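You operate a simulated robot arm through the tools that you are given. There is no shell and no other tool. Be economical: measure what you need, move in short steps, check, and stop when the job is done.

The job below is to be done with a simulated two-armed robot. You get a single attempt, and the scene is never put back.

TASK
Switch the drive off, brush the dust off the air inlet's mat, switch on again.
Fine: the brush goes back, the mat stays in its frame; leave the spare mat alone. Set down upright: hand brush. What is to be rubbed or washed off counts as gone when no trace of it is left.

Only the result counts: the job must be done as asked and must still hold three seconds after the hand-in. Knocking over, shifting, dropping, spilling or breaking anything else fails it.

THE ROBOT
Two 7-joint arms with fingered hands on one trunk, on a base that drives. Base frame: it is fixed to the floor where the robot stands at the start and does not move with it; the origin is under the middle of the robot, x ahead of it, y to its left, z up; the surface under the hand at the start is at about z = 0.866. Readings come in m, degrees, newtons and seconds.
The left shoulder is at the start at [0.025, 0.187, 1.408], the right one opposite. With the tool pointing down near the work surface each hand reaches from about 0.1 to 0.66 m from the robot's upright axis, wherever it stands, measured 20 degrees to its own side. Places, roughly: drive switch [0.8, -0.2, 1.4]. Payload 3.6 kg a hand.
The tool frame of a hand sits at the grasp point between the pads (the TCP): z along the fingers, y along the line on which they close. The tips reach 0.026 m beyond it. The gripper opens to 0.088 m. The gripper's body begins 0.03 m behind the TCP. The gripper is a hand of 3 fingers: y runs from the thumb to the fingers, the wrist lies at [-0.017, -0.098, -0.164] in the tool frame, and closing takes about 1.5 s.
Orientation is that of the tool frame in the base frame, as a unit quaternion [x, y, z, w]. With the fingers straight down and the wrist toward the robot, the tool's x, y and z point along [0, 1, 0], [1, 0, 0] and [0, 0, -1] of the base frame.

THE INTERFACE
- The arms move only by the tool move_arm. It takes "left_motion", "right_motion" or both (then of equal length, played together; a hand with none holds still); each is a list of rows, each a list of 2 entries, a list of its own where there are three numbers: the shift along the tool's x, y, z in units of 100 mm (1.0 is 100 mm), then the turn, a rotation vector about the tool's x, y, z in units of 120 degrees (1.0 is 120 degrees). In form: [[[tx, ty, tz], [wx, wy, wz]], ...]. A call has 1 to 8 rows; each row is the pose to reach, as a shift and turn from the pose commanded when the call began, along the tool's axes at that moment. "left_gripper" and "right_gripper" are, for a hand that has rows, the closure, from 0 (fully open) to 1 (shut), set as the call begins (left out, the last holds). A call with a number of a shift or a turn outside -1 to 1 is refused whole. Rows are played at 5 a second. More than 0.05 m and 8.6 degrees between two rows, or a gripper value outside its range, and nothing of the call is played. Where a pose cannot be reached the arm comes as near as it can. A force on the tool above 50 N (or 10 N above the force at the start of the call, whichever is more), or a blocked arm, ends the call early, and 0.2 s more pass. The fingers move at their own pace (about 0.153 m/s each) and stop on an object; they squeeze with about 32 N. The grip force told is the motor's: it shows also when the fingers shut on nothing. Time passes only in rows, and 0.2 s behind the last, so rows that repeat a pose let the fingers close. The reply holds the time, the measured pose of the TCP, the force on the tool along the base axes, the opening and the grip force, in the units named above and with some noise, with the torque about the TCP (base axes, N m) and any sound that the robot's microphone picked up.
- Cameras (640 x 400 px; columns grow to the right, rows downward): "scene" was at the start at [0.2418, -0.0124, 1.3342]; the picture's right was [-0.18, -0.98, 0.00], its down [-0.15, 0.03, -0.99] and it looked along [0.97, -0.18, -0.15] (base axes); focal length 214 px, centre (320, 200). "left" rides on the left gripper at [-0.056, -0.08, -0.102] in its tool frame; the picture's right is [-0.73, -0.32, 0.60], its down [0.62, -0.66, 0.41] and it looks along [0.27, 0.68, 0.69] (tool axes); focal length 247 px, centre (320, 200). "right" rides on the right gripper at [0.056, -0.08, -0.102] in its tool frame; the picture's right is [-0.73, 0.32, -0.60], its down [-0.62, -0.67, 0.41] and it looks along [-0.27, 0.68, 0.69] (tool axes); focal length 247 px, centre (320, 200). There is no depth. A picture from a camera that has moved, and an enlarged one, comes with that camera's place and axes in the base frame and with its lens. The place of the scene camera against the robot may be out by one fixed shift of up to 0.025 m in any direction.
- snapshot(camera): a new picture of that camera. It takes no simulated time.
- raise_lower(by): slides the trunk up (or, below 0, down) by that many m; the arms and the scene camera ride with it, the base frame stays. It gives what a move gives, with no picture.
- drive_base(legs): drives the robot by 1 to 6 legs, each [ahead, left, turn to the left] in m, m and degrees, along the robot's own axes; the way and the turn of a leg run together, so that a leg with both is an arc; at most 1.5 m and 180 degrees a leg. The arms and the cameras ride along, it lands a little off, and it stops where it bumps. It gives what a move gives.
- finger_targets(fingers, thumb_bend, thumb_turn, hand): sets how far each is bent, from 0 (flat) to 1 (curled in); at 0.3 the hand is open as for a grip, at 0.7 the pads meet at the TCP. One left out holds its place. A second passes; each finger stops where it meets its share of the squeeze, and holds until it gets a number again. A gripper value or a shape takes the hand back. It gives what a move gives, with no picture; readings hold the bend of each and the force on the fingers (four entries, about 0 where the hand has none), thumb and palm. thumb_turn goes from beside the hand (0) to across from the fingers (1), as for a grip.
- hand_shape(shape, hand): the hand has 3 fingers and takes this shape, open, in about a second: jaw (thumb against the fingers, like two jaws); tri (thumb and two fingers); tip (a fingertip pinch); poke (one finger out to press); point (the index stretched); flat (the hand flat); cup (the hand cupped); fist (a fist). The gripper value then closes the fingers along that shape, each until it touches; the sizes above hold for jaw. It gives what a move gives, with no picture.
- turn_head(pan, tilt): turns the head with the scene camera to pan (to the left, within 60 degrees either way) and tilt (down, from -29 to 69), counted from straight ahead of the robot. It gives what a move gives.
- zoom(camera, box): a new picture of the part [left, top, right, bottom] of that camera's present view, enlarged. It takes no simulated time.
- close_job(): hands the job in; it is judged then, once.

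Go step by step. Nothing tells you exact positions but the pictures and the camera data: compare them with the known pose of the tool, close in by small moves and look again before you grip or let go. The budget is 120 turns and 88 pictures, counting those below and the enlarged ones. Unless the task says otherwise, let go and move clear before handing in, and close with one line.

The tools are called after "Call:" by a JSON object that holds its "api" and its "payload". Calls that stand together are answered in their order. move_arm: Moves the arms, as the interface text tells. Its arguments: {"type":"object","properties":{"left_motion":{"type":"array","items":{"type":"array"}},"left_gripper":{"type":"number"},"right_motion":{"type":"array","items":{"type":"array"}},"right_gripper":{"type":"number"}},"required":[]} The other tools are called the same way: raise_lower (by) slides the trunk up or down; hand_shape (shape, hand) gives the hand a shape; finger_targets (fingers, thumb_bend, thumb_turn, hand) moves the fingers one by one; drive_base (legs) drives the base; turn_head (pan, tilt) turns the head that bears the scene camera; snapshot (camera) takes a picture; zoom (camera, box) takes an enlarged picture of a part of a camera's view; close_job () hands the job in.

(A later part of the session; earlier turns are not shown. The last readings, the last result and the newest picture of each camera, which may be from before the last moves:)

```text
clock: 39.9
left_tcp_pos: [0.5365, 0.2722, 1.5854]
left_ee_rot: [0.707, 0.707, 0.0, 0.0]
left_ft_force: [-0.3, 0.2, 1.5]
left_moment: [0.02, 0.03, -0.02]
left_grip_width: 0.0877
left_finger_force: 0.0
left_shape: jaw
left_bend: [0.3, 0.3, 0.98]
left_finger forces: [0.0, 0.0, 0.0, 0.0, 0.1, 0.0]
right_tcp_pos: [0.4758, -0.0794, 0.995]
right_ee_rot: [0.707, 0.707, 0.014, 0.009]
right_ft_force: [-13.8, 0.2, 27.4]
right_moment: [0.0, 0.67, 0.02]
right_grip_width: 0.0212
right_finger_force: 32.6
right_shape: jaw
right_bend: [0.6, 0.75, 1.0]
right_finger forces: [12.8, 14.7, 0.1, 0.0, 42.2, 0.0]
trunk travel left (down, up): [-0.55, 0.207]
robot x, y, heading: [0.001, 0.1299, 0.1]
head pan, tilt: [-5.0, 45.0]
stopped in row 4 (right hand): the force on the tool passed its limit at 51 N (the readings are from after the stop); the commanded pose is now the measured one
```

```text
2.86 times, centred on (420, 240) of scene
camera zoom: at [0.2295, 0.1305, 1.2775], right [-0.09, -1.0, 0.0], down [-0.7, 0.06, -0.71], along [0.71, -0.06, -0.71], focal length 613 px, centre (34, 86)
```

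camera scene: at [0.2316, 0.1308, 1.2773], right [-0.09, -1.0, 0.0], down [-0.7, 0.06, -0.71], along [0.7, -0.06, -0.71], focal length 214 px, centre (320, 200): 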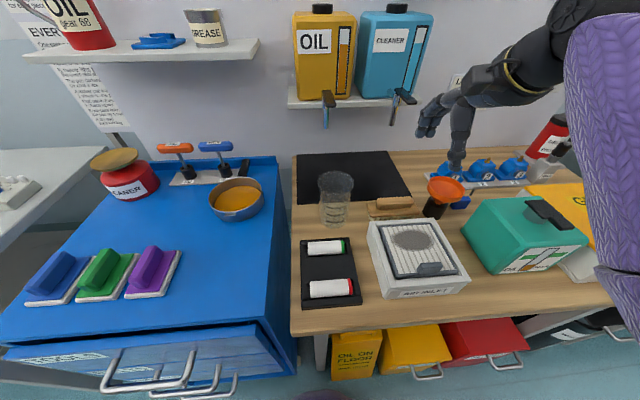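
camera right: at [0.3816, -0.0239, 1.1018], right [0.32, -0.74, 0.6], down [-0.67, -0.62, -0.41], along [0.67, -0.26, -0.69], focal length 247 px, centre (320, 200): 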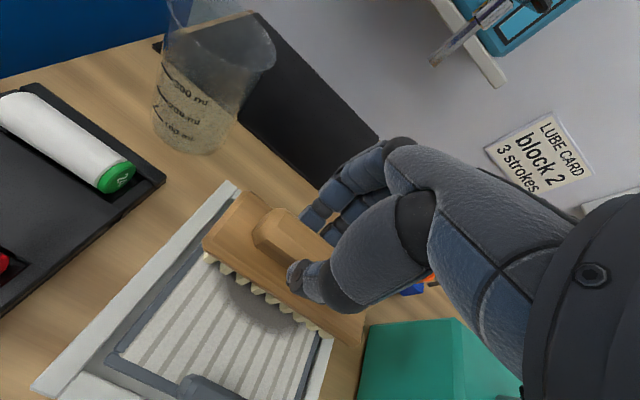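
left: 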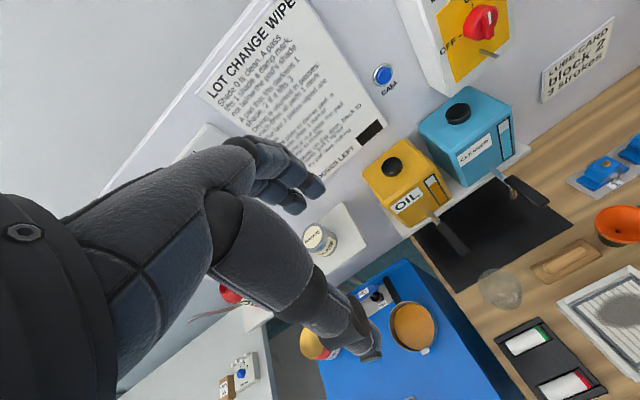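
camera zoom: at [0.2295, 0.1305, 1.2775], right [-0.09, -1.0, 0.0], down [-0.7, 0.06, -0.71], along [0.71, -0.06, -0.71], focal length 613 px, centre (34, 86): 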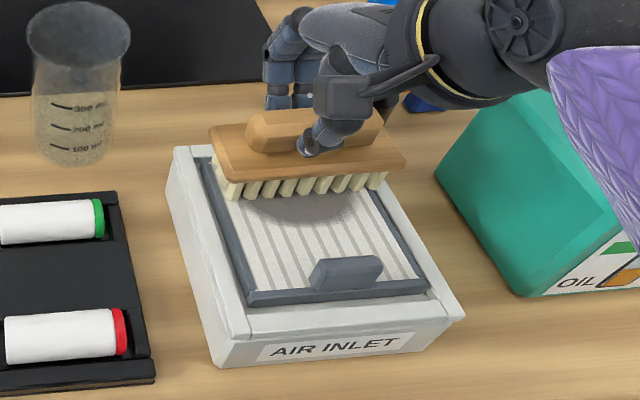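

Contact came earlier and farther back than expected, probably on the far rim. I'll lift and check how the brush sits in the hand.

Call:
{"api": "move_arm", "payload": {"right_motion": [[[0, -0.05, -0.1], [0, 0, 0]], [[0, -0.15, -0.2], [0, 0, 0]], [[0, -0.2, -0.25], [0, 0, 0]], [[0, -0.2, -0.25], [0, 0, 0]]]}}

Call:
{"api": "zoom", "payload": {"camera": "scene", "box": [350, 170, 490, 310]}}

Call:
{"api": "zoom", "payload": {"camera": "right", "box": [130, 160, 430, 400]}}

```text
clock: 40.9
left_tcp_pos: [0.5371, 0.2728, 1.5835]
left_ee_rot: [0.707, 0.707, 0.0, 0.0]
left_ft_force: [0.8, 1.1, 0.1]
left_moment: [-0.02, 0.0, 0.0]
left_grip_width: 0.0875
left_finger_force: 0.1
left_shape: jaw
left_bend: [0.3, 0.3, 0.98]
left_finger forces: [0.0, 0.1, 0.0, 0.1, 0.1, 0.0]
right_tcp_pos: [0.4542, -0.0813, 1.0144]
right_ee_rot: [0.707, 0.707, 0.008, 0.005]
right_ft_force: [1.1, -0.9, -1.2]
right_moment: [0.01, -0.02, -0.01]
right_grip_width: 0.0192
right_finger_force: 32.0
right_shape: jaw
right_bend: [0.59, 0.75, 1.0]
right_finger forces: [14.8, 16.3, 0.0, 0.0, 31.2, 0.1]
trunk travel left (down, up): [-0.55, 0.207]
robot x, y, heading: [-0.0001, 0.131, 0.1]
head pan, tilt: [-5.0, 45.0]
```

```text
2.86 times, centred on (420, 240) of scene
camera zoom: at [0.2315, 0.1302, 1.2772], right [-0.09, -1.0, 0.0], down [-0.7, 0.06, -0.71], along [0.7, -0.06, -0.71], focal length 613 px, centre (34, 86)
```

zoom: 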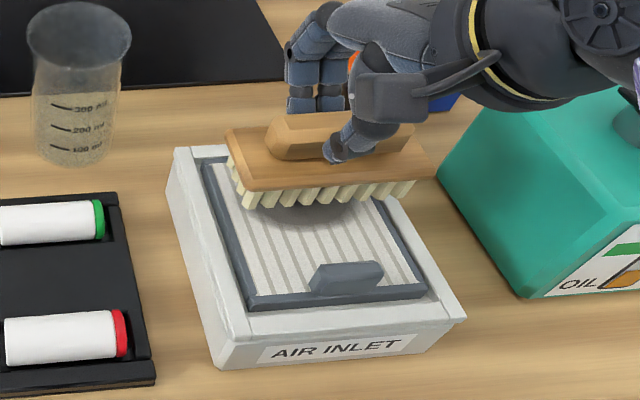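

```text
1.67 times, centred on (280, 280) of right
camera zoom: at [0.3718, -0.0252, 1.1159], right [0.31, -0.74, 0.6], down [-0.66, -0.62, -0.43], along [0.69, -0.26, -0.68], focal length 412 px, centre (387, 67)
```

zoom: 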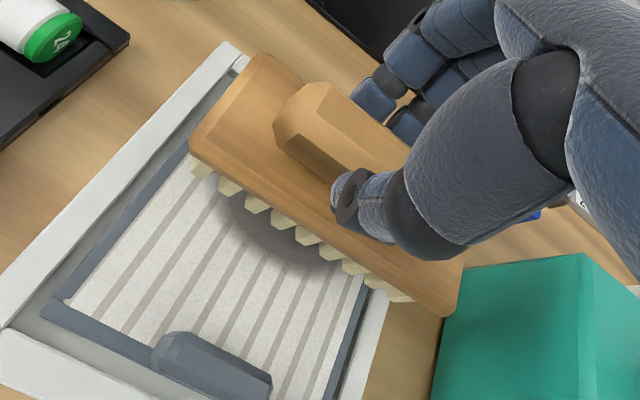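

The rim top is about z 0.925, higher than I assumed, so the dust is really at about x 0.434–0.482, centred near y -0.083. I'll recentre the brush and land at x ≈ 0.456.

Call:
{"api": "move_arm", "payload": {"right_motion": [[[0.05, 0.02, 0.08], [0.0088, 0, 0]], [[0.05, 0.02, 0.16], [0.0088, 0, 0]], [[0.05, 0.02, 0.2], [0.0088, 0, 0]], [[0.05, 0.02, 0.23], [0.0088, 0, 0]], [[0.05, 0.02, 0.25], [0.0088, 0, 0]]]}}

Call:
{"api": "zoom", "payload": {"camera": "scene", "box": [350, 170, 490, 310]}}

Call:
{"api": "zoom", "payload": {"camera": "right", "box": [130, 160, 430, 400]}}

```text
clock: 42.1
left_tcp_pos: [0.5347, 0.2739, 1.5854]
left_ee_rot: [0.707, 0.707, 0.0, 0.0]
left_ft_force: [0.5, -0.3, 0.7]
left_moment: [0.03, 0.03, -0.01]
left_grip_width: 0.0876
left_finger_force: 0.0
left_shape: jaw
left_bend: [0.3, 0.3, 0.98]
left_finger forces: [0.0, 0.2, 0.0, 0.0, 0.0, 0.0]
right_tcp_pos: [0.4582, -0.0754, 0.9937]
right_ee_rot: [0.707, 0.707, 0.007, 0.003]
right_ft_force: [-3.8, -1.5, 27.1]
right_moment: [-0.03, 0.13, -0.01]
right_grip_width: 0.0196
right_finger_force: 32.2
right_shape: jaw
right_bend: [0.59, 0.75, 1.0]
right_finger forces: [16.5, 18.0, 0.0, 0.0, 37.0, 0.0]
trunk travel left (down, up): [-0.55, 0.207]
robot x, y, heading: [-0.0047, 0.1342, 0.2]
head pan, tilt: [-5.0, 45.0]
```

```text
2.86 times, centred on (420, 240) of scene
camera zoom: at [0.2292, 0.131, 1.278], right [-0.09, -1.0, 0.0], down [-0.7, 0.06, -0.71], along [0.71, -0.06, -0.71], focal length 613 px, centre (34, 86)
```

zoom: 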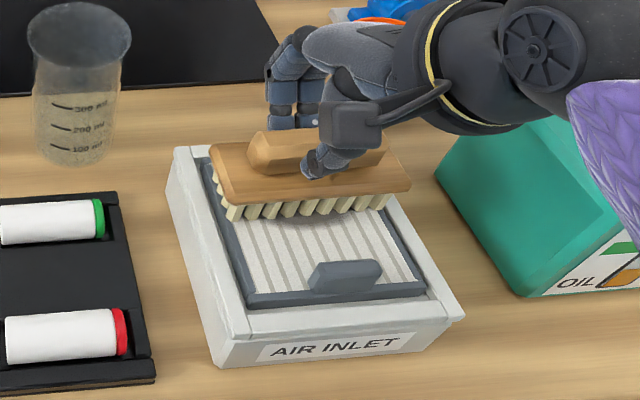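

```text
1.67 times, centred on (280, 280) of right
camera zoom: at [0.3754, -0.0192, 1.0958], right [0.31, -0.74, 0.6], down [-0.66, -0.62, -0.42], along [0.68, -0.26, -0.68], focal length 412 px, centre (387, 67)
```

zoom: 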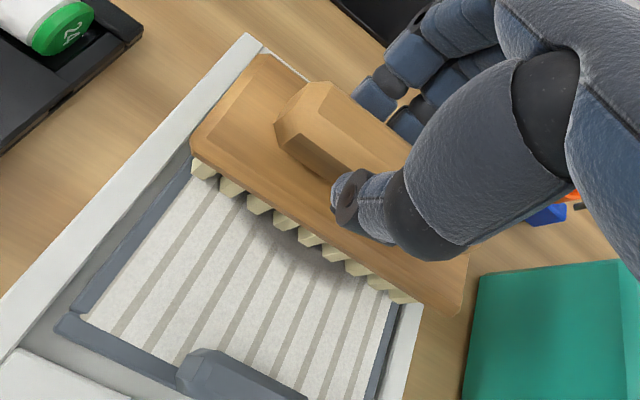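

The bristles are in contact across the dust at 27 N. I'll ease up a little and sweep back and forth.

Call:
{"api": "move_arm", "payload": {"right_motion": [[[0, 0, -0.03], [0, 0, 0]], [[0, -0.06, -0.03], [0, 0, 0]], [[0, -0.12, -0.03], [0, 0, 0]], [[0, -0.17, -0.03], [0, 0, 0]], [[0, -0.1, -0.03], [0, 0, 0]], [[0, -0.03, -0.03], [0, 0, 0]], [[0, 0.04, -0.03], [0, 0, 0]], [[0, 0.08, -0.03], [0, 0, 0]]]}}

Call:
{"api": "move_arm", "payload": {"right_motion": [[[0, -0.06, 0], [0, 0, 0]], [[0, -0.12, 0], [0, 0, 0]], [[0, -0.18, 0], [0, 0, 0]], [[0, -0.25, 0], [0, 0, 0]]]}}

Call:
{"api": "zoom", "payload": {"camera": "scene", "box": [350, 170, 490, 310]}}

```text
clock: 43.9
left_tcp_pos: [0.5343, 0.2737, 1.5847]
left_ee_rot: [0.707, 0.707, 0.0, 0.002]
left_ft_force: [-0.6, 0.7, 0.7]
left_moment: [-0.01, -0.02, -0.04]
left_grip_width: 0.0875
left_finger_force: 0.1
left_shape: jaw
left_bend: [0.3, 0.3, 0.98]
left_finger forces: [0.0, 0.0, 0.0, 0.1, 0.0, 0.0]
right_tcp_pos: [0.4619, -0.0752, 0.9938]
right_ee_rot: [0.707, 0.707, 0.004, -0.002]
right_ft_force: [-11.0, 1.7, 21.0]
right_moment: [-0.01, 0.36, -0.03]
right_grip_width: 0.0203
right_finger_force: 32.7
right_shape: jaw
right_bend: [0.6, 0.75, 1.0]
right_finger forces: [14.2, 14.2, 0.1, 0.0, 39.0, 0.0]
trunk travel left (down, up): [-0.55, 0.207]
robot x, y, heading: [0.0019, 0.1358, -0.1]
head pan, tilt: [-5.0, 45.0]
```

```text
clock: 44.9
left_tcp_pos: [0.5376, 0.2736, 1.5834]
left_ee_rot: [0.707, 0.707, -0.001, -0.001]
left_ft_force: [-0.5, -0.8, 0.6]
left_moment: [-0.03, 0.0, 0.01]
left_grip_width: 0.0875
left_finger_force: 0.0
left_shape: jaw
left_bend: [0.3, 0.3, 0.98]
left_finger forces: [0.0, 0.0, 0.1, 0.0, 0.0, 0.0]
right_tcp_pos: [0.4415, -0.075, 0.9938]
right_ee_rot: [0.707, 0.707, 0.004, 0.0]
right_ft_force: [10.2, -1.3, 17.8]
right_moment: [-0.02, -0.34, 0.02]
right_grip_width: 0.0203
right_finger_force: 31.5
right_shape: jaw
right_bend: [0.57, 0.75, 1.0]
right_finger forces: [19.4, 20.7, 0.1, 0.0, 30.0, 0.1]
trunk travel left (down, up): [-0.55, 0.207]
robot x, y, heading: [0.0042, 0.1356, -0.1]
head pan, tilt: [-5.0, 45.0]
```

```text
2.86 times, centred on (420, 240) of scene
camera zoom: at [0.2315, 0.1307, 1.2773], right [-0.09, -1.0, 0.0], down [-0.7, 0.06, -0.71], along [0.7, -0.06, -0.71], focal length 613 px, centre (34, 86)
```

zoom: 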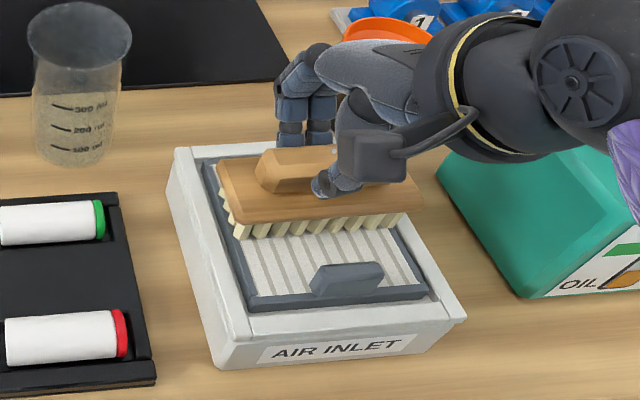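

Call:
{"api": "move_arm", "payload": {"right_motion": [[[0, 0, -0.15], [0, 0, 0]], [[0, 0.1, -0.35], [0, 0, 0]], [[0, 0.45, -0.35], [0, 0, 0]], [[0, 0.8, -0.35], [0, 0, 0]], [[0, 0.8, -0.35], [0, 0, 0]]]}}

Call:
{"api": "zoom", "payload": {"camera": "scene", "box": [350, 150, 490, 310]}}

Call:
{"api": "zoom", "payload": {"camera": "right", "box": [40, 160, 340, 400]}}

```text
clock: 46.1
left_tcp_pos: [0.5365, 0.2735, 1.5851]
left_ee_rot: [0.707, 0.708, 0.0, 0.0]
left_ft_force: [0.6, 0.1, 0.5]
left_moment: [0.02, 0.01, -0.06]
left_grip_width: 0.088
left_finger_force: 0.2
left_shape: jaw
left_bend: [0.3, 0.3, 0.98]
left_finger forces: [0.0, 0.0, 0.1, 0.0, 0.0, 0.0]
right_tcp_pos: [0.5203, -0.0756, 1.0271]
right_ee_rot: [0.707, 0.707, 0.002, -0.001]
right_ft_force: [0.4, -0.3, -1.3]
right_moment: [-0.03, -0.02, -0.02]
right_grip_width: 0.0196
right_finger_force: 31.9
right_shape: jaw
right_bend: [0.58, 0.75, 1.0]
right_finger forces: [15.0, 15.7, 0.0, 0.1, 30.7, 0.1]
trunk travel left (down, up): [-0.55, 0.207]
robot x, y, heading: [0.0001, 0.1329, -0.1]
head pan, tilt: [-5.0, 45.0]
```

```text
2.50 times, centred on (420, 230) of scene
camera zoom: at [0.2309, 0.1302, 1.2774], right [-0.09, -1.0, 0.0], down [-0.7, 0.06, -0.71], along [0.7, -0.06, -0.71], focal length 536 px, centre (70, 125)
```

zoom: 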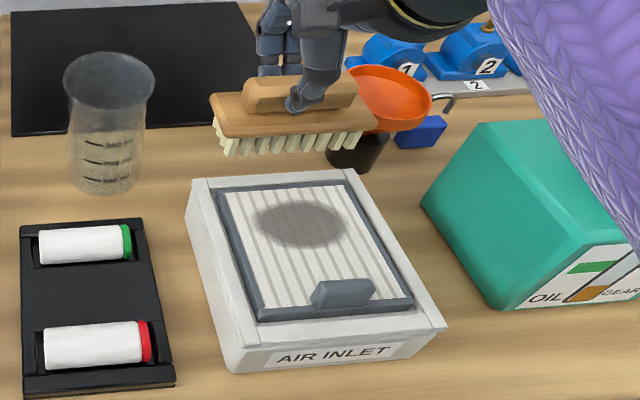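

```text
1.67 times, centred on (190, 280) of right
camera zoom: at [0.439, -0.0198, 1.1307], right [0.32, -0.74, 0.59], down [-0.66, -0.62, -0.42], along [0.68, -0.26, -0.69], focal length 412 px, centre (537, 67)
```

zoom: 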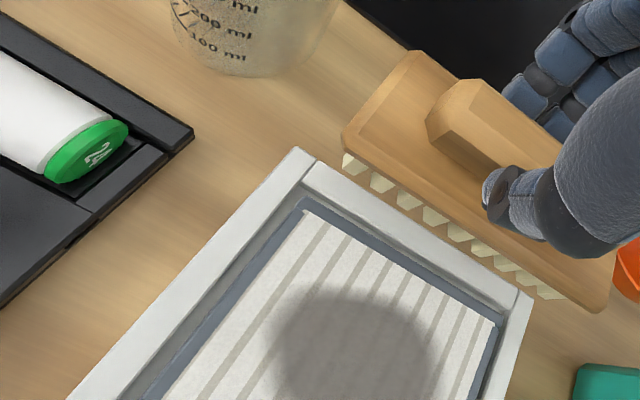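

The patch looks fainter and narrower but is still there, so strokes do work. I'll go back down and do more of them.

Call:
{"api": "move_arm", "payload": {"right_motion": [[[0.01, -0.35, 0], [0, 0, 0]], [[0.01, -0.62, 0], [0, 0, 0]], [[0.01, -0.62, 0.2], [0, 0, 0]], [[0.01, -0.62, 0.3], [0, 0, 0]], [[0.01, -0.62, 0.36], [0, 0, 0]], [[0.01, -0.7, 0.36], [0, 0, 0]], [[0.01, -0.78, 0.36], [0, 0, 0]], [[0.01, -0.85, 0.36], [0, 0, 0]]]}}

Call:
{"api": "move_arm", "payload": {"right_motion": [[[0, 0.09, 0], [0, 0, 0]], [[0, 0.18, 0], [0, 0, 0]], [[0, 0.28, 0], [0, 0, 0]], [[0, 0.34, 0], [0, 0, 0]], [[0, 0.24, 0], [0, 0, 0]], [[0, 0.15, 0], [0, 0, 0]], [[0, 0.06, 0], [0, 0, 0]], [[0, 0, 0], [0, 0, 0]]]}}

Call:
{"api": "move_arm", "payload": {"right_motion": [[[0, 0.09, 0], [0, 0, 0]], [[0, 0.18, 0], [0, 0, 0]], [[0, 0.28, 0], [0, 0, 0]], [[0, 0.34, 0], [0, 0, 0]], [[0, 0.24, 0], [0, 0, 0]], [[0, 0.15, 0], [0, 0, 0]], [[0, 0.06, 0], [0, 0, 0]], [[0, 0, 0], [0, 0, 0]]]}}

Call:
{"api": "move_arm", "payload": {"right_motion": [[[0, 0, -0.15], [0, 0, 0]], [[0, 0.1, -0.35], [0, 0, 0]], [[0, 0.45, -0.35], [0, 0, 0]], [[0, 0.8, -0.35], [0, 0, 0]], [[0, 0.8, -0.35], [0, 0, 0]]]}}

Call:
{"api": "zoom", "payload": {"camera": "scene", "box": [380, 190, 480, 290]}}

```text
clock: 47.9
left_tcp_pos: [0.5379, 0.2748, 1.5841]
left_ee_rot: [0.707, 0.707, 0.0, 0.0]
left_ft_force: [-0.2, 0.5, 0.3]
left_moment: [0.02, -0.02, 0.02]
left_grip_width: 0.0875
left_finger_force: 0.1
left_shape: jaw
left_bend: [0.3, 0.3, 0.98]
left_finger forces: [0.0, 0.0, 0.1, 0.0, 0.0, 0.0]
right_tcp_pos: [0.4391, -0.0725, 0.9942]
right_ee_rot: [0.707, 0.707, 0.006, 0.001]
right_ft_force: [11.5, -0.2, 20.0]
right_moment: [-0.01, -0.32, 0.01]
right_grip_width: 0.0199
right_finger_force: 32.4
right_shape: jaw
right_bend: [0.57, 0.75, 1.0]
right_finger forces: [19.7, 21.1, 0.0, 0.1, 29.4, 0.0]
trunk travel left (down, up): [-0.55, 0.207]
robot x, y, heading: [-0.0007, 0.1334, -0.2]
head pan, tilt: [-5.0, 45.0]
```

```text
clock: 49.7
left_tcp_pos: [0.5382, 0.2739, 1.5839]
left_ee_rot: [0.707, 0.707, 0.0, -0.001]
left_ft_force: [0.1, -0.5, -0.4]
left_moment: [0.02, -0.03, -0.02]
left_grip_width: 0.0877
left_finger_force: 0.0
left_shape: jaw
left_bend: [0.3, 0.3, 0.98]
left_finger forces: [0.0, 0.0, 0.0, 0.1, 0.0, 0.1]
right_tcp_pos: [0.4375, -0.0733, 0.9936]
right_ee_rot: [0.707, 0.707, 0.004, 0.001]
right_ft_force: [8.8, -0.7, 18.4]
right_moment: [0.0, -0.25, 0.01]
right_grip_width: 0.0209
right_finger_force: 31.7
right_shape: jaw
right_bend: [0.57, 0.75, 1.0]
right_finger forces: [18.8, 20.8, 0.0, 0.1, 30.1, 0.0]
trunk travel left (down, up): [-0.55, 0.207]
robot x, y, heading: [0.0014, 0.1323, 0.1]
head pan, tilt: [-5.0, 45.0]
```

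```text
clock: 51.5
left_tcp_pos: [0.5371, 0.2746, 1.5842]
left_ee_rot: [0.707, 0.707, 0.0, -0.001]
left_ft_force: [0.4, 0.2, -0.4]
left_moment: [0.02, 0.0, -0.01]
left_grip_width: 0.088
left_finger_force: 0.0
left_shape: jaw
left_bend: [0.3, 0.3, 0.98]
left_finger forces: [0.0, 0.1, 0.1, 0.0, 0.0, 0.0]
right_tcp_pos: [0.4361, -0.0734, 0.9934]
right_ee_rot: [0.707, 0.707, 0.003, -0.001]
right_ft_force: [8.1, -0.3, 14.4]
right_moment: [0.03, -0.23, -0.01]
right_grip_width: 0.0201
right_finger_force: 31.6
right_shape: jaw
right_bend: [0.57, 0.75, 1.0]
right_finger forces: [18.7, 19.7, 0.0, 0.0, 30.6, 0.0]
trunk travel left (down, up): [-0.55, 0.207]
robot x, y, heading: [0.0009, 0.1323, 0.2]
head pan, tilt: [-5.0, 45.0]
```

```text
clock: 52.7
left_tcp_pos: [0.537, 0.2732, 1.5846]
left_ee_rot: [0.707, 0.707, 0.0, -0.001]
left_ft_force: [-0.4, -0.2, 0.9]
left_moment: [-0.02, -0.04, -0.03]
left_grip_width: 0.0878
left_finger_force: 0.0
left_shape: jaw
left_bend: [0.3, 0.3, 0.98]
left_finger forces: [0.0, 0.0, 0.0, 0.0, 0.1, 0.0]
right_tcp_pos: [0.514, -0.0741, 1.0276]
right_ee_rot: [0.707, 0.708, 0.003, -0.003]
right_ft_force: [-1.0, -0.3, -1.0]
right_moment: [0.01, 0.0, 0.0]
right_grip_width: 0.0196
right_finger_force: 31.8
right_shape: jaw
right_bend: [0.58, 0.75, 1.0]
right_finger forces: [14.9, 15.6, 0.1, 0.1, 30.5, 0.1]
trunk travel left (down, up): [-0.55, 0.207]
robot x, y, heading: [-0.0007, 0.1324, -0.1]
head pan, tilt: [-5.0, 45.0]
```

```text
4.00 times, centred on (430, 240) of scene
camera zoom: at [0.2309, 0.1302, 1.2774], right [-0.09, -1.0, 0.0], down [-0.7, 0.06, -0.71], along [0.7, -0.06, -0.71], focal length 858 px, centre (-120, 40)
```

zoom: 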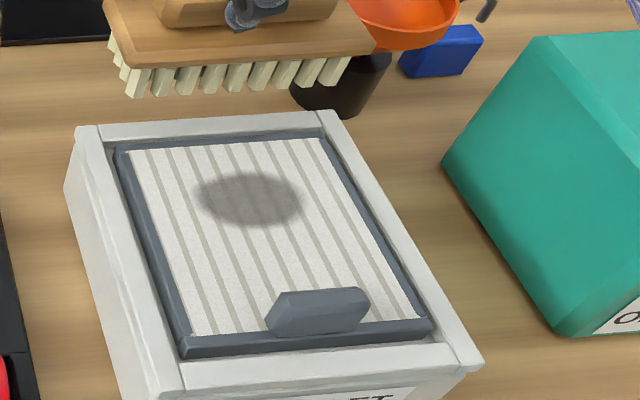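

It works: the patch is clearly smaller and fainter. I'll do more strokes.

Call:
{"api": "move_arm", "payload": {"right_motion": [[[0, -0.35, 0], [0, 0, 0]], [[0, -0.55, 0], [0, 0, 0]], [[0, -0.55, 0.2], [0, 0, 0]], [[0, -0.55, 0.3], [0, 0, 0]], [[0, -0.55, 0.37], [0, 0, 0]], [[0, -0.62, 0.37], [0, 0, 0]], [[0, -0.7, 0.37], [0, 0, 0]], [[0, -0.78, 0.37], [0, 0, 0]]]}}

Call:
{"api": "move_arm", "payload": {"right_motion": [[[0, 0.09, 0], [0, 0, 0]], [[0, 0.18, 0], [0, 0, 0]], [[0, 0.28, 0], [0, 0, 0]], [[0, 0.34, 0], [0, 0, 0]], [[0, 0.24, 0], [0, 0, 0]], [[0, 0.15, 0], [0, 0, 0]], [[0, 0.06, 0], [0, 0, 0]], [[0, 0, 0], [0, 0, 0]]]}}

Call:
{"api": "move_arm", "payload": {"right_motion": [[[0, 0.09, 0], [0, 0, 0]], [[0, 0.18, 0], [0, 0, 0]], [[0, 0.28, 0], [0, 0, 0]], [[0, 0.34, 0], [0, 0, 0]], [[0, 0.24, 0], [0, 0, 0]], [[0, 0.15, 0], [0, 0, 0]], [[0, 0.06, 0], [0, 0, 0]], [[0, 0, 0], [0, 0, 0]]]}}

Call:
{"api": "move_arm", "payload": {"right_motion": [[[0, 0.09, 0], [0, 0, 0]], [[0, 0.18, 0], [0, 0, 0]], [[0, 0.28, 0], [0, 0, 0]], [[0, 0.34, 0], [0, 0, 0]], [[0, 0.24, 0], [0, 0, 0]], [[0, 0.15, 0], [0, 0, 0]], [[0, 0.06, 0], [0, 0, 0]], [[0, 0, 0], [0, 0, 0]]]}}

Call:
{"api": "move_arm", "payload": {"right_motion": [[[0, 0, -0.15], [0, 0, 0]], [[0, 0.1, -0.35], [0, 0, 0]], [[0, 0.45, -0.35], [0, 0, 0]], [[0, 0.8, -0.35], [0, 0, 0]], [[0, 0.8, -0.35], [0, 0, 0]]]}}

Call:
{"api": "zoom", "payload": {"camera": "scene", "box": [380, 190, 480, 290]}}

```text
clock: 54.5
left_tcp_pos: [0.5385, 0.2747, 1.5835]
left_ee_rot: [0.707, 0.707, -0.001, 0.0]
left_ft_force: [-0.5, -0.7, 0.0]
left_moment: [0.01, -0.03, 0.01]
left_grip_width: 0.088
left_finger_force: 0.0
left_shape: jaw
left_bend: [0.3, 0.3, 0.98]
left_finger forces: [0.1, 0.1, 0.0, 0.0, 0.1, 0.0]
right_tcp_pos: [0.4389, -0.0735, 0.9934]
right_ee_rot: [0.707, 0.708, 0.006, 0.001]
right_ft_force: [9.2, 0.0, 19.9]
right_moment: [0.0, -0.27, 0.0]
right_grip_width: 0.02
right_finger_force: 32.6
right_shape: jaw
right_bend: [0.57, 0.75, 1.0]
right_finger forces: [19.4, 20.5, 0.0, 0.0, 30.6, 0.0]
trunk travel left (down, up): [-0.55, 0.207]
robot x, y, heading: [-0.001, 0.1286, -0.2]
head pan, tilt: [-5.0, 45.0]
```

```text
clock: 56.3
left_tcp_pos: [0.5372, 0.2725, 1.5836]
left_ee_rot: [0.707, 0.707, -0.001, 0.0]
left_ft_force: [0.0, 0.1, -0.1]
left_moment: [-0.01, 0.0, -0.01]
left_grip_width: 0.0877
left_finger_force: 0.0
left_shape: jaw
left_bend: [0.3, 0.3, 0.98]
left_finger forces: [0.0, 0.1, 0.0, 0.1, 0.0, 0.0]
right_tcp_pos: [0.4387, -0.0749, 0.9919]
right_ee_rot: [0.707, 0.707, 0.004, 0.001]
right_ft_force: [10.7, -0.1, 19.9]
right_moment: [0.02, -0.26, -0.03]
right_grip_width: 0.0208
right_finger_force: 31.8
right_shape: jaw
right_bend: [0.56, 0.75, 1.0]
right_finger forces: [19.2, 21.6, 0.1, 0.0, 30.1, 0.1]
trunk travel left (down, up): [-0.55, 0.207]
robot x, y, heading: [0.001, 0.133, 0.1]
head pan, tilt: [-5.0, 45.0]
```

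```text
clock: 58.1
left_tcp_pos: [0.5375, 0.2748, 1.5842]
left_ee_rot: [0.707, 0.707, 0.0, -0.001]
left_ft_force: [-0.6, -0.1, -0.8]
left_moment: [0.02, 0.02, 0.02]
left_grip_width: 0.0878
left_finger_force: 0.0
left_shape: jaw
left_bend: [0.3, 0.3, 0.98]
left_finger forces: [0.0, 0.1, 0.1, 0.0, 0.0, 0.0]
right_tcp_pos: [0.4396, -0.0735, 0.9917]
right_ee_rot: [0.707, 0.707, 0.006, 0.001]
right_ft_force: [12.4, 0.2, 20.7]
right_moment: [0.02, -0.35, -0.02]
right_grip_width: 0.0207
right_finger_force: 32.4
right_shape: jaw
right_bend: [0.56, 0.75, 1.0]
right_finger forces: [20.0, 21.7, 0.0, 0.0, 29.8, 0.0]
trunk travel left (down, up): [-0.55, 0.207]
robot x, y, heading: [-0.0022, 0.1317, -0.2]
head pan, tilt: [-5.0, 45.0]
```

```text
clock: 59.9
left_tcp_pos: [0.5382, 0.2745, 1.5834]
left_ee_rot: [0.707, 0.707, 0.0, 0.0]
left_ft_force: [0.1, -1.1, -0.9]
left_moment: [0.01, -0.04, 0.01]
left_grip_width: 0.0878
left_finger_force: 0.0
left_shape: jaw
left_bend: [0.3, 0.3, 0.98]
left_finger forces: [0.0, 0.1, 0.0, 0.0, 0.0, 0.0]
right_tcp_pos: [0.4377, -0.0747, 0.9921]
right_ee_rot: [0.707, 0.707, 0.004, 0.0]
right_ft_force: [6.8, -0.2, 20.3]
right_moment: [-0.01, -0.25, -0.03]
right_grip_width: 0.0209
right_finger_force: 31.8
right_shape: jaw
right_bend: [0.57, 0.75, 1.0]
right_finger forces: [18.3, 21.0, 0.0, 0.0, 31.1, 0.0]
trunk travel left (down, up): [-0.55, 0.207]
robot x, y, heading: [-0.0002, 0.1322, -0.3]
head pan, tilt: [-5.0, 45.0]
```

```text
clock: 61.1
left_tcp_pos: [0.536, 0.2735, 1.5847]
left_ee_rot: [0.707, 0.707, 0.001, 0.0]
left_ft_force: [0.5, 0.0, 0.0]
left_moment: [-0.01, -0.02, -0.02]
left_grip_width: 0.0879
left_finger_force: 0.0
left_shape: jaw
left_bend: [0.3, 0.3, 0.98]
left_finger forces: [0.0, 0.0, 0.0, 0.0, 0.0, 0.0]
right_tcp_pos: [0.5168, -0.0756, 1.0223]
right_ee_rot: [0.707, 0.707, 0.002, -0.002]
right_ft_force: [0.1, 1.1, -0.8]
right_moment: [-0.01, -0.01, -0.01]
right_grip_width: 0.0199
right_finger_force: 32.1
right_shape: jaw
right_bend: [0.57, 0.75, 1.0]
right_finger forces: [15.0, 16.1, 0.0, 0.0, 31.1, 0.1]
trunk travel left (down, up): [-0.55, 0.207]
robot x, y, heading: [-0.0015, 0.1311, -0.2]
head pan, tilt: [-5.0, 45.0]
```

```text
4.00 times, centred on (430, 240) of scene
camera zoom: at [0.2309, 0.1302, 1.2774], right [-0.09, -1.0, 0.0], down [-0.7, 0.06, -0.71], along [0.7, -0.06, -0.71], focal length 858 px, centre (-120, 40)
```

zoom: 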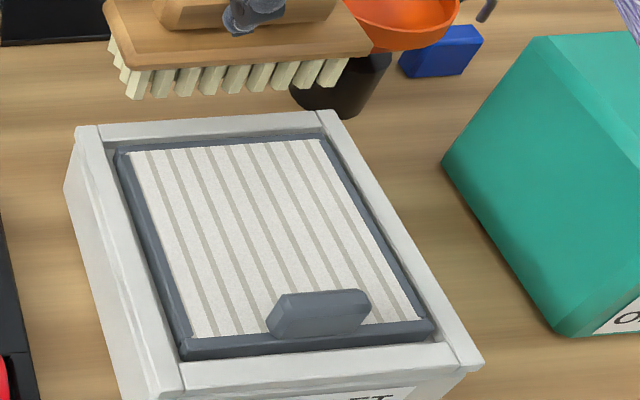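

The mat looks clean. I'll run one more pair of strokes in case a faint trace is left.

Call:
{"api": "move_arm", "payload": {"right_motion": [[[0, -0.35, 0], [0, 0, 0]], [[0, -0.55, 0], [0, 0, 0]], [[0, -0.55, 0.2], [0, 0, 0]], [[0, -0.55, 0.28], [0, 0, 0]], [[0, -0.55, 0.34], [0, 0, 0]], [[0, -0.62, 0.34], [0, 0, 0]], [[0, -0.7, 0.34], [0, 0, 0]], [[0, -0.78, 0.34], [0, 0, 0]]]}}

Call:
{"api": "move_arm", "payload": {"right_motion": [[[0, 0.09, 0], [0, 0, 0]], [[0, 0.18, 0], [0, 0, 0]], [[0, 0.28, 0], [0, 0, 0]], [[0, 0.34, 0], [0, 0, 0]], [[0, 0.24, 0], [0, 0, 0]], [[0, 0.15, 0], [0, 0, 0]], [[0, 0.06, 0], [0, 0, 0]], [[0, 0, 0], [0, 0, 0]]]}}

Call:
{"api": "move_arm", "payload": {"right_motion": [[[0, 0, -0.15], [0, 0, 0]], [[0, 0.1, -0.35], [0, 0, 0]], [[0, 0.45, -0.35], [0, 0, 0]], [[0, 0.8, -0.35], [0, 0, 0]], [[0, 0.8, -0.35], [0, 0, 0]]]}}

Call:
{"api": "zoom", "payload": {"camera": "scene", "box": [370, 150, 480, 290]}}

Call:
{"api": "zoom", "payload": {"camera": "right", "box": [40, 100, 400, 400]}}

```text
clock: 62.9
left_tcp_pos: [0.5379, 0.2738, 1.5848]
left_ee_rot: [0.707, 0.707, 0.0, 0.0]
left_ft_force: [-0.8, -0.3, -0.7]
left_moment: [0.03, 0.01, -0.03]
left_grip_width: 0.0877
left_finger_force: 0.0
left_shape: jaw
left_bend: [0.3, 0.3, 0.98]
left_finger forces: [0.0, 0.0, 0.0, 0.0, 0.0, 0.1]
right_tcp_pos: [0.4392, -0.0737, 0.9923]
right_ee_rot: [0.707, 0.707, 0.004, 0.0]
right_ft_force: [6.0, -0.9, 11.4]
right_moment: [-0.03, -0.21, -0.05]
right_grip_width: 0.0195
right_finger_force: 31.7
right_shape: jaw
right_bend: [0.57, 0.75, 1.0]
right_finger forces: [18.1, 19.0, 0.0, 0.0, 31.0, 0.0]
trunk travel left (down, up): [-0.55, 0.207]
robot x, y, heading: [-0.0, 0.1372, 0.0]
head pan, tilt: [-5.0, 45.0]
```

```text
clock: 64.7
left_tcp_pos: [0.5373, 0.2735, 1.5841]
left_ee_rot: [0.707, 0.707, 0.0, 0.001]
left_ft_force: [-0.2, 0.5, -0.3]
left_moment: [0.01, -0.02, 0.0]
left_grip_width: 0.0874
left_finger_force: 0.0
left_shape: jaw
left_bend: [0.3, 0.3, 0.98]
left_finger forces: [0.0, 0.0, 0.0, 0.0, 0.0, 0.0]
right_tcp_pos: [0.4399, -0.0735, 0.9911]
right_ee_rot: [0.707, 0.707, 0.005, 0.0]
right_ft_force: [8.8, 0.7, 16.2]
right_moment: [0.02, -0.22, 0.01]
right_grip_width: 0.0198
right_finger_force: 32.0
right_shape: jaw
right_bend: [0.57, 0.75, 1.0]
right_finger forces: [19.0, 20.0, 0.0, 0.0, 30.2, 0.0]
trunk travel left (down, up): [-0.55, 0.207]
robot x, y, heading: [-0.0042, 0.133, 0.0]
head pan, tilt: [-5.0, 45.0]
```

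```text
clock: 65.9
left_tcp_pos: [0.5369, 0.2722, 1.5848]
left_ee_rot: [0.707, 0.707, 0.0, 0.0]
left_ft_force: [0.6, 0.2, -0.6]
left_moment: [0.03, -0.02, 0.03]
left_grip_width: 0.0878
left_finger_force: 0.1
left_shape: jaw
left_bend: [0.3, 0.3, 0.98]
left_finger forces: [0.0, 0.1, 0.0, 0.1, 0.0, 0.1]
right_tcp_pos: [0.5172, -0.0743, 1.0245]
right_ee_rot: [0.707, 0.707, 0.003, -0.002]
right_ft_force: [0.9, -0.2, -1.3]
right_moment: [0.01, -0.04, -0.01]
right_grip_width: 0.0195
right_finger_force: 32.2
right_shape: jaw
right_bend: [0.58, 0.75, 1.0]
right_finger forces: [15.1, 16.1, 0.0, 0.1, 31.2, 0.0]
trunk travel left (down, up): [-0.55, 0.207]
robot x, y, heading: [0.0026, 0.1326, 0.1]
head pan, tilt: [-5.0, 45.0]
```

```text
2.86 times, centred on (425, 220) of scene
camera zoom: at [0.231, 0.1302, 1.2773], right [-0.09, -1.0, 0.0], down [-0.7, 0.06, -0.71], along [0.7, -0.06, -0.71], focal length 613 px, centre (20, 143)
```

zoom: 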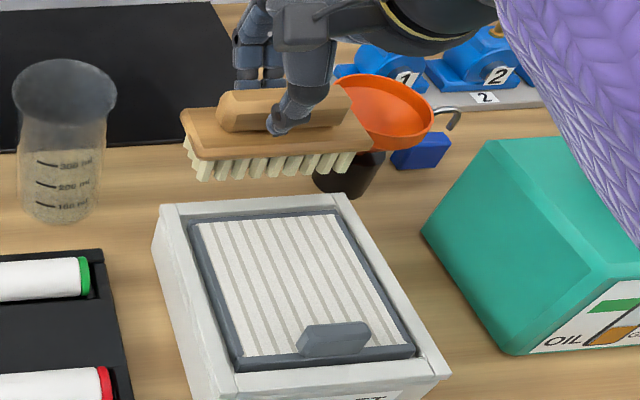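

```text
1.33 times, centred on (220, 250) of right
camera zoom: at [0.4367, -0.0195, 1.1279], right [0.32, -0.74, 0.59], down [-0.67, -0.62, -0.42], along [0.68, -0.26, -0.69], focal length 329 px, centre (453, 133)
```

zoom: 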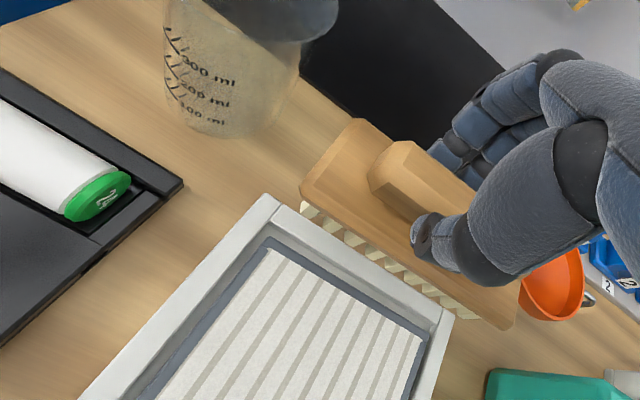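

The mat is clean. Now I'll return the brush to its spot, with the TCP at about [0.565, -0.080, 0.937].

Call:
{"api": "move_arm", "payload": {"right_motion": [[[-0.02, 0.23, 0], [0, 0, 0]], [[-0.04, 0.3, 0.2], [0, 0, 0]], [[-0.06, 0.48, 0.35], [0, 0, 0]], [[-0.06, 0.48, 0.55], [0, 0, 0]], [[-0.06, 0.48, 0.7], [0, 0, 0]], [[-0.06, 0.48, 0.8], [0, 0, 0]], [[-0.06, 0.48, 0.84], [0, 0, 0]]]}}

Call:
{"api": "zoom", "payload": {"camera": "scene", "box": [370, 150, 470, 250]}}

```text
clock: 67.5
left_tcp_pos: [0.5377, 0.2735, 1.585]
left_ee_rot: [0.707, 0.707, -0.001, -0.001]
left_ft_force: [0.4, -0.4, 0.5]
left_moment: [0.01, 0.01, 0.0]
left_grip_width: 0.0877
left_finger_force: 0.1
left_shape: jaw
left_bend: [0.3, 0.3, 0.98]
left_finger forces: [0.0, 0.0, 0.0, 0.0, 0.0, 0.1]
right_tcp_pos: [0.5666, -0.0804, 0.9407]
right_ee_rot: [0.707, 0.707, 0.002, 0.0]
right_ft_force: [0.0, -0.7, -1.2]
right_moment: [0.02, -0.01, -0.05]
right_grip_width: 0.0194
right_finger_force: 31.6
right_shape: jaw
right_bend: [0.58, 0.75, 1.0]
right_finger forces: [15.0, 15.9, 0.0, 0.0, 31.0, 0.0]
trunk travel left (down, up): [-0.55, 0.207]
robot x, y, heading: [-0.0023, 0.1322, 0.0]
head pan, tilt: [-5.0, 45.0]
```

```text
4.00 times, centred on (420, 200) of scene
camera zoom: at [0.2315, 0.1302, 1.2773], right [-0.09, -1.0, 0.0], down [-0.7, 0.06, -0.71], along [0.7, -0.06, -0.71], focal length 858 px, centre (-80, 200)
```

zoom: 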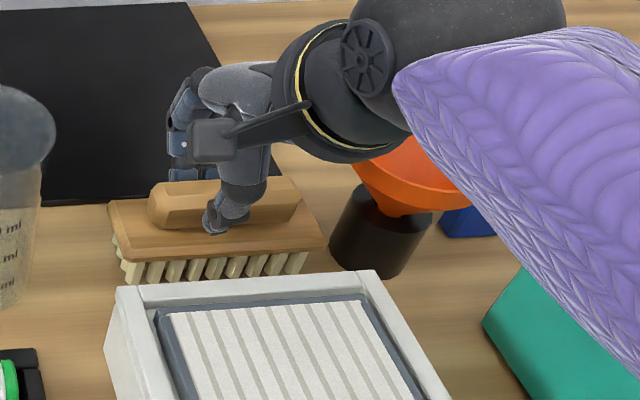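

Call:
{"api": "move_arm", "payload": {"right_motion": [[[0.02, 0, 0.02], [0, 0, 0]], [[0.02, 0, 0.04], [0, 0, 0]], [[0.02, 0, 0.06], [0, 0, 0]]]}}

```text
clock: 68.3
left_tcp_pos: [0.5372, 0.2728, 1.5838]
left_ee_rot: [0.707, 0.707, -0.001, 0.0]
left_ft_force: [-0.5, 0.8, -1.2]
left_moment: [-0.02, 0.03, 0.02]
left_grip_width: 0.0877
left_finger_force: 0.1
left_shape: jaw
left_bend: [0.3, 0.3, 0.98]
left_finger forces: [0.0, 0.0, 0.1, 0.1, 0.0, 0.0]
right_tcp_pos: [0.5657, -0.0781, 0.9347]
right_ee_rot: [0.707, 0.707, 0.001, -0.002]
right_ft_force: [0.1, -0.9, -1.3]
right_moment: [0.0, 0.03, 0.0]
right_grip_width: 0.0193
right_finger_force: 31.8
right_shape: jaw
right_bend: [0.58, 0.75, 1.0]
right_finger forces: [15.0, 15.9, 0.0, 0.1, 30.9, 0.1]
trunk travel left (down, up): [-0.55, 0.207]
robot x, y, heading: [0.0015, 0.1342, 0.3]
head pan, tilt: [-5.0, 45.0]
```

Call:
{"api": "move_arm", "payload": {"right_motion": [[[0, 0, 0.02], [0, 0, 0]], [[0, 0, 0.03], [0, 0, 0]], [[0, 0, 0.04], [0, 0, 0]]]}}

Call:
{"api": "zoom", "payload": {"camera": "scene", "box": [370, 150, 470, 250]}}

```text
clock: 69.1
left_tcp_pos: [0.5392, 0.2721, 1.5838]
left_ee_rot: [0.707, 0.707, -0.001, -0.001]
left_ft_force: [0.0, -0.2, 0.4]
left_moment: [-0.01, 0.03, -0.03]
left_grip_width: 0.0873
left_finger_force: 0.1
left_shape: jaw
left_bend: [0.3, 0.3, 0.98]
left_finger forces: [0.1, 0.0, 0.0, 0.0, 0.0, 0.0]
right_tcp_pos: [0.5675, -0.0769, 0.9319]
right_ee_rot: [0.707, 0.707, 0.002, -0.001]
right_ft_force: [0.7, 0.6, -1.3]
right_moment: [0.0, 0.01, 0.0]
right_grip_width: 0.0193
right_finger_force: 31.9
right_shape: jaw
right_bend: [0.58, 0.75, 1.0]
right_finger forces: [15.0, 15.9, 0.0, 0.0, 31.0, 0.1]
trunk travel left (down, up): [-0.55, 0.207]
robot x, y, heading: [-0.0016, 0.1373, 0.1]
head pan, tilt: [-5.0, 45.0]
```

```text
4.00 times, centred on (420, 200) of scene
camera zoom: at [0.2316, 0.1303, 1.2772], right [-0.09, -1.0, 0.0], down [-0.7, 0.06, -0.71], along [0.7, -0.06, -0.71], focal length 858 px, centre (-80, 200)
```

zoom: 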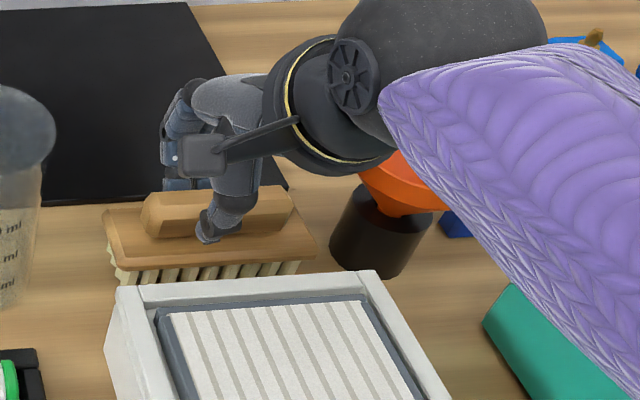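

The image matches the original position. I'll keep going down by millimetres until the bench takes the load.

Call:
{"api": "move_arm", "payload": {"right_motion": [[[0, 0, 0.015], [0, 0, 0]], [[0, 0, 0.03], [0, 0, 0]], [[0, 0, 0.045], [0, 0, 0]]]}}

```text
clock: 69.9
left_tcp_pos: [0.5361, 0.273, 1.584]
left_ee_rot: [0.707, 0.707, 0.0, 0.0]
left_ft_force: [-0.8, 0.2, -0.4]
left_moment: [0.01, -0.02, -0.01]
left_grip_width: 0.0877
left_finger_force: 0.1
left_shape: jaw
left_bend: [0.3, 0.3, 0.98]
left_finger forces: [0.1, 0.0, 0.1, 0.1, 0.0, 0.1]
right_tcp_pos: [0.567, -0.0777, 0.9295]
right_ee_rot: [0.707, 0.707, 0.005, 0.0]
right_ft_force: [-2.0, -0.3, 7.8]
right_moment: [-0.04, 0.03, -0.01]
right_grip_width: 0.0192
right_finger_force: 32.0
right_shape: jaw
right_bend: [0.58, 0.75, 1.0]
right_finger forces: [15.2, 15.8, 0.1, 0.1, 33.2, 0.0]
trunk travel left (down, up): [-0.55, 0.207]
robot x, y, heading: [0.0003, 0.1319, 0.1]
head pan, tilt: [-5.0, 45.0]
```

The bench carries it now. I'll open partway so the thumb stays off the frame, then rise.

Call:
{"api": "move_arm", "payload": {"right_gripper": 0.5, "right_motion": [[[0, 0, -0.01], [0, 0, 0]], [[0, 0, -0.01], [0, 0, 0]], [[0, 0, -0.01], [0, 0, 0]], [[0, 0, -0.01], [0, 0, 0]], [[0, 0, -0.01], [0, 0, 0]]]}}

Call:
{"api": "zoom", "payload": {"camera": "scene", "box": [370, 150, 470, 250]}}

```text
clock: 71.1
left_tcp_pos: [0.5383, 0.2733, 1.5838]
left_ee_rot: [0.707, 0.707, -0.001, -0.001]
left_ft_force: [-0.2, 0.7, -0.1]
left_moment: [0.01, -0.01, -0.01]
left_grip_width: 0.0877
left_finger_force: 0.0
left_shape: jaw
left_bend: [0.3, 0.3, 0.98]
left_finger forces: [0.0, 0.0, 0.0, 0.0, 0.0, 0.0]
right_tcp_pos: [0.5666, -0.0767, 0.9286]
right_ee_rot: [0.707, 0.707, 0.002, -0.002]
right_ft_force: [-0.3, -0.4, 0.1]
right_moment: [-0.02, -0.02, 0.01]
right_grip_width: 0.0438
right_finger_force: 0.0
right_shape: jaw
right_bend: [0.43, 0.68, 1.0]
right_finger forces: [0.0, 0.0, 0.0, 0.0, 0.0, 0.0]
trunk travel left (down, up): [-0.55, 0.207]
robot x, y, heading: [-0.001, 0.1313, -0.1]
head pan, tilt: [-5.0, 45.0]
```

```text
4.00 times, centred on (420, 200) of scene
camera zoom: at [0.2315, 0.1303, 1.2773], right [-0.09, -1.0, 0.0], down [-0.7, 0.06, -0.71], along [0.7, -0.06, -0.71], focal length 858 px, centre (-80, 200)
```

zoom: 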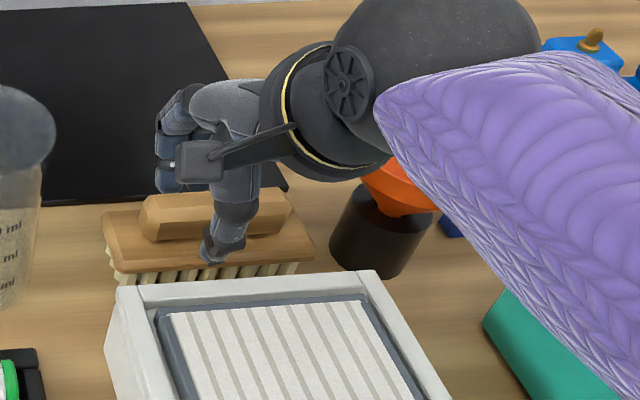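

The brush stands in place. I'll rise straight up, then back and up, clear of the lever.

Call:
{"api": "move_arm", "payload": {"right_motion": [[[0, 0, -0.15], [0, 0, 0]], [[0, 0, -0.35], [0, 0, 0]], [[0, 0, -0.55], [0, 0, 0]], [[0, -0.3, -0.65], [0, 0, 0]], [[0, -0.6, -0.75], [0, 0, 0]], [[0, -0.6, -1.0], [0, 0, 0]]]}}

Call:
{"api": "move_arm", "payload": {"right_motion": [[[-0.1, 0, -0.4], [0, 0, 0]], [[-0.3, 0, -0.8], [0, 0, 0]], [[-0.6, 0.1, -1.0], [0, 0, 0]], [[-0.9, 0.2, -1.0], [0, 0, 0]]]}}

Call:
{"api": "snapshot", "payload": {"camera": "scene"}}

```text
clock: 72.5
left_tcp_pos: [0.5379, 0.2728, 1.5843]
left_ee_rot: [0.707, 0.707, 0.0, -0.001]
left_ft_force: [0.9, 0.1, -1.0]
left_moment: [0.0, -0.01, -0.05]
left_grip_width: 0.0877
left_finger_force: 0.0
left_shape: jaw
left_bend: [0.3, 0.3, 0.98]
left_finger forces: [0.1, 0.0, 0.1, 0.1, 0.0, 0.1]
right_tcp_pos: [0.5089, -0.079, 1.0279]
right_ee_rot: [0.707, 0.707, 0.002, -0.002]
right_ft_force: [0.9, 0.3, -0.2]
right_moment: [0.03, 0.0, 0.02]
right_grip_width: 0.0438
right_finger_force: 0.1
right_shape: jaw
right_bend: [0.43, 0.68, 1.0]
right_finger forces: [0.0, 0.0, 0.0, 0.0, 0.0, 0.0]
trunk travel left (down, up): [-0.55, 0.207]
robot x, y, heading: [0.0003, 0.1346, 0.1]
head pan, tilt: [-5.0, 45.0]
```

```text
clock: 73.5
left_tcp_pos: [0.5376, 0.271, 1.5843]
left_ee_rot: [0.707, 0.707, -0.001, 0.0]
left_ft_force: [1.1, -0.2, 0.2]
left_moment: [0.03, 0.0, -0.04]
left_grip_width: 0.088
left_finger_force: 0.2
left_shape: jaw
left_bend: [0.3, 0.3, 0.98]
left_finger forces: [0.0, 0.1, 0.0, 0.0, 0.1, 0.0]
right_tcp_pos: [0.5286, -0.1701, 1.1272]
right_ee_rot: [0.707, 0.707, 0.001, -0.003]
right_ft_force: [0.3, 0.4, -0.2]
right_moment: [-0.03, 0.0, 0.0]
right_grip_width: 0.0435
right_finger_force: 0.0
right_shape: jaw
right_bend: [0.43, 0.68, 1.0]
right_finger forces: [0.1, 0.0, 0.0, 0.0, 0.0, 0.1]
trunk travel left (down, up): [-0.55, 0.207]
robot x, y, heading: [0.0006, 0.128, 0.2]
head pan, tilt: [-5.0, 45.0]
```

```text
17 pictures are left
camera scene: at [0.2316, 0.1297, 1.2772], right [-0.09, -1.0, 0.0], down [-0.7, 0.06, -0.71], along [0.7, -0.06, -0.71], focal length 214 px, centre (320, 200)
```

scene: 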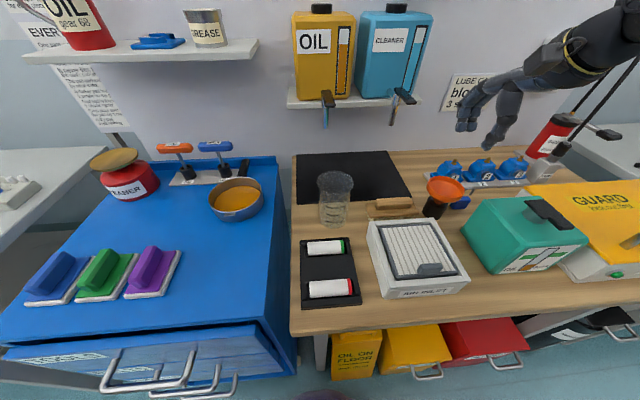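

The brush is back, upright and in its place. Now for switching on: I'll re-form the paddle and raise and pitch the hand. I'll press the ridge's right end down so the pointer comes up to ON.

Call:
{"api": "finger_targets", "payload": {"hand": "right", "fingers": 0.3, "thumb_bend": 0.5, "thumb_turn": 0.9}}

Call:
{"api": "move_arm", "payload": {"right_motion": [[[-0.2, -0.05, -0.35], [0, 0, 0]], [[-0.4, -0.05, -0.7], [0, 0, 0]], [[-0.5, -0.05, -1.0], [0, 0, 0]]]}}

Call:
{"api": "move_arm", "payload": {"right_motion": [[[0, 0, -0.2], [-0.0677, 0, 0]], [[0, 0, -0.4], [-0.1354, 0, 0]], [[0, 0, -0.6], [-0.2031, 0, 0]], [[0, 0, -0.8], [-0.2708, 0, 0]], [[0, 0, -1.0], [-0.3385, 0, 0]], [[0, 0, -1.0], [-0.4062, 0, 0]], [[0, 0, -1.0], [-0.474, 0, 0]], [[0, 0, -1.0], [-0.5417, 0, 0]]]}}

Call:
{"api": "turn_head", "payload": {"pan": -25, "tilt": 0}}

```text
clock: 74.5
left_tcp_pos: [0.539, 0.2739, 1.5846]
left_ee_rot: [0.707, 0.707, 0.0, -0.001]
left_ft_force: [-0.4, 0.5, 0.6]
left_moment: [-0.01, -0.04, 0.0]
left_grip_width: 0.0876
left_finger_force: 0.0
left_shape: jaw
left_bend: [0.3, 0.3, 0.98]
left_finger forces: [0.0, 0.1, 0.0, 0.0, 0.0, 0.1]
right_tcp_pos: [0.528, -0.17, 1.1261]
right_ee_rot: [0.707, 0.708, 0.003, -0.001]
right_ft_force: [0.2, -0.3, 0.2]
right_moment: [-0.01, 0.02, -0.03]
right_grip_width: 0.067
right_finger_force: 0.1
right_shape: fingers
right_bend: [0.3, 0.5, 0.9]
right_finger forces: [0.0, 0.0, 0.1, 0.0, 0.1, 0.1]
trunk travel left (down, up): [-0.55, 0.207]
robot x, y, heading: [-0.0011, 0.1338, -0.3]
head pan, tilt: [-5.0, 45.0]
```

```text
clock: 75.3
left_tcp_pos: [0.5384, 0.2732, 1.5852]
left_ee_rot: [0.707, 0.707, -0.001, -0.001]
left_ft_force: [0.1, 0.3, 0.5]
left_moment: [0.0, -0.01, 0.02]
left_grip_width: 0.0878
left_finger_force: 0.3
left_shape: jaw
left_bend: [0.3, 0.3, 0.98]
left_finger forces: [0.0, 0.1, 0.0, 0.1, 0.0, 0.0]
right_tcp_pos: [0.5202, -0.2184, 1.2271]
right_ee_rot: [0.707, 0.707, 0.003, -0.002]
right_ft_force: [-0.7, 0.1, 0.2]
right_moment: [-0.02, 0.0, 0.02]
right_grip_width: 0.0673
right_finger_force: 0.1
right_shape: fingers
right_bend: [0.3, 0.5, 0.9]
right_finger forces: [0.1, 0.0, 0.1, 0.0, 0.0, 0.0]
trunk travel left (down, up): [-0.55, 0.207]
robot x, y, heading: [-0.0001, 0.1319, -0.1]
head pan, tilt: [-5.0, 45.0]
```

```text
clock: 77.1
left_tcp_pos: [0.538, 0.2743, 1.5828]
left_ee_rot: [0.707, 0.707, -0.001, -0.001]
left_ft_force: [-0.9, 0.8, -0.2]
left_moment: [0.02, 0.0, 0.0]
left_grip_width: 0.0877
left_finger_force: 0.0
left_shape: jaw
left_bend: [0.3, 0.3, 0.98]
left_finger forces: [0.0, 0.1, 0.0, 0.1, 0.0, 0.0]
right_tcp_pos: [0.5214, -0.2209, 1.3285]
right_ee_rot: [0.597, 0.594, 0.383, 0.38]
right_ft_force: [0.4, -0.5, 0.0]
right_moment: [-0.02, 0.0, -0.01]
right_grip_width: 0.0672
right_finger_force: 0.0
right_shape: fingers
right_bend: [0.3, 0.5, 0.9]
right_finger forces: [0.0, 0.1, 0.0, 0.0, 0.0, 0.0]
trunk travel left (down, up): [-0.55, 0.207]
robot x, y, heading: [-0.0021, 0.1332, 0.2]
head pan, tilt: [-5.0, 45.0]
```

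```text
clock: 78.2
left_tcp_pos: [0.5379, 0.2734, 1.584]
left_ee_rot: [0.707, 0.707, -0.001, 0.0]
left_ft_force: [0.0, 0.0, 0.3]
left_moment: [0.01, 0.01, 0.04]
left_grip_width: 0.0875
left_finger_force: 0.0
left_shape: jaw
left_bend: [0.3, 0.3, 0.98]
left_finger forces: [0.0, 0.0, 0.0, 0.0, 0.0, 0.1]
right_tcp_pos: [0.5226, -0.2212, 1.3269]
right_ee_rot: [0.597, 0.595, 0.382, 0.378]
right_ft_force: [-0.4, 0.1, 0.3]
right_moment: [0.0, -0.01, -0.02]
right_grip_width: 0.0671
right_finger_force: 0.0
right_shape: fingers
right_bend: [0.3, 0.5, 0.9]
right_finger forces: [0.0, 0.0, 0.1, 0.0, 0.0, 0.0]
trunk travel left (down, up): [-0.55, 0.207]
robot x, y, heading: [-0.002, 0.1315, -0.1]
head pan, tilt: [-25.0, 0.0]
```

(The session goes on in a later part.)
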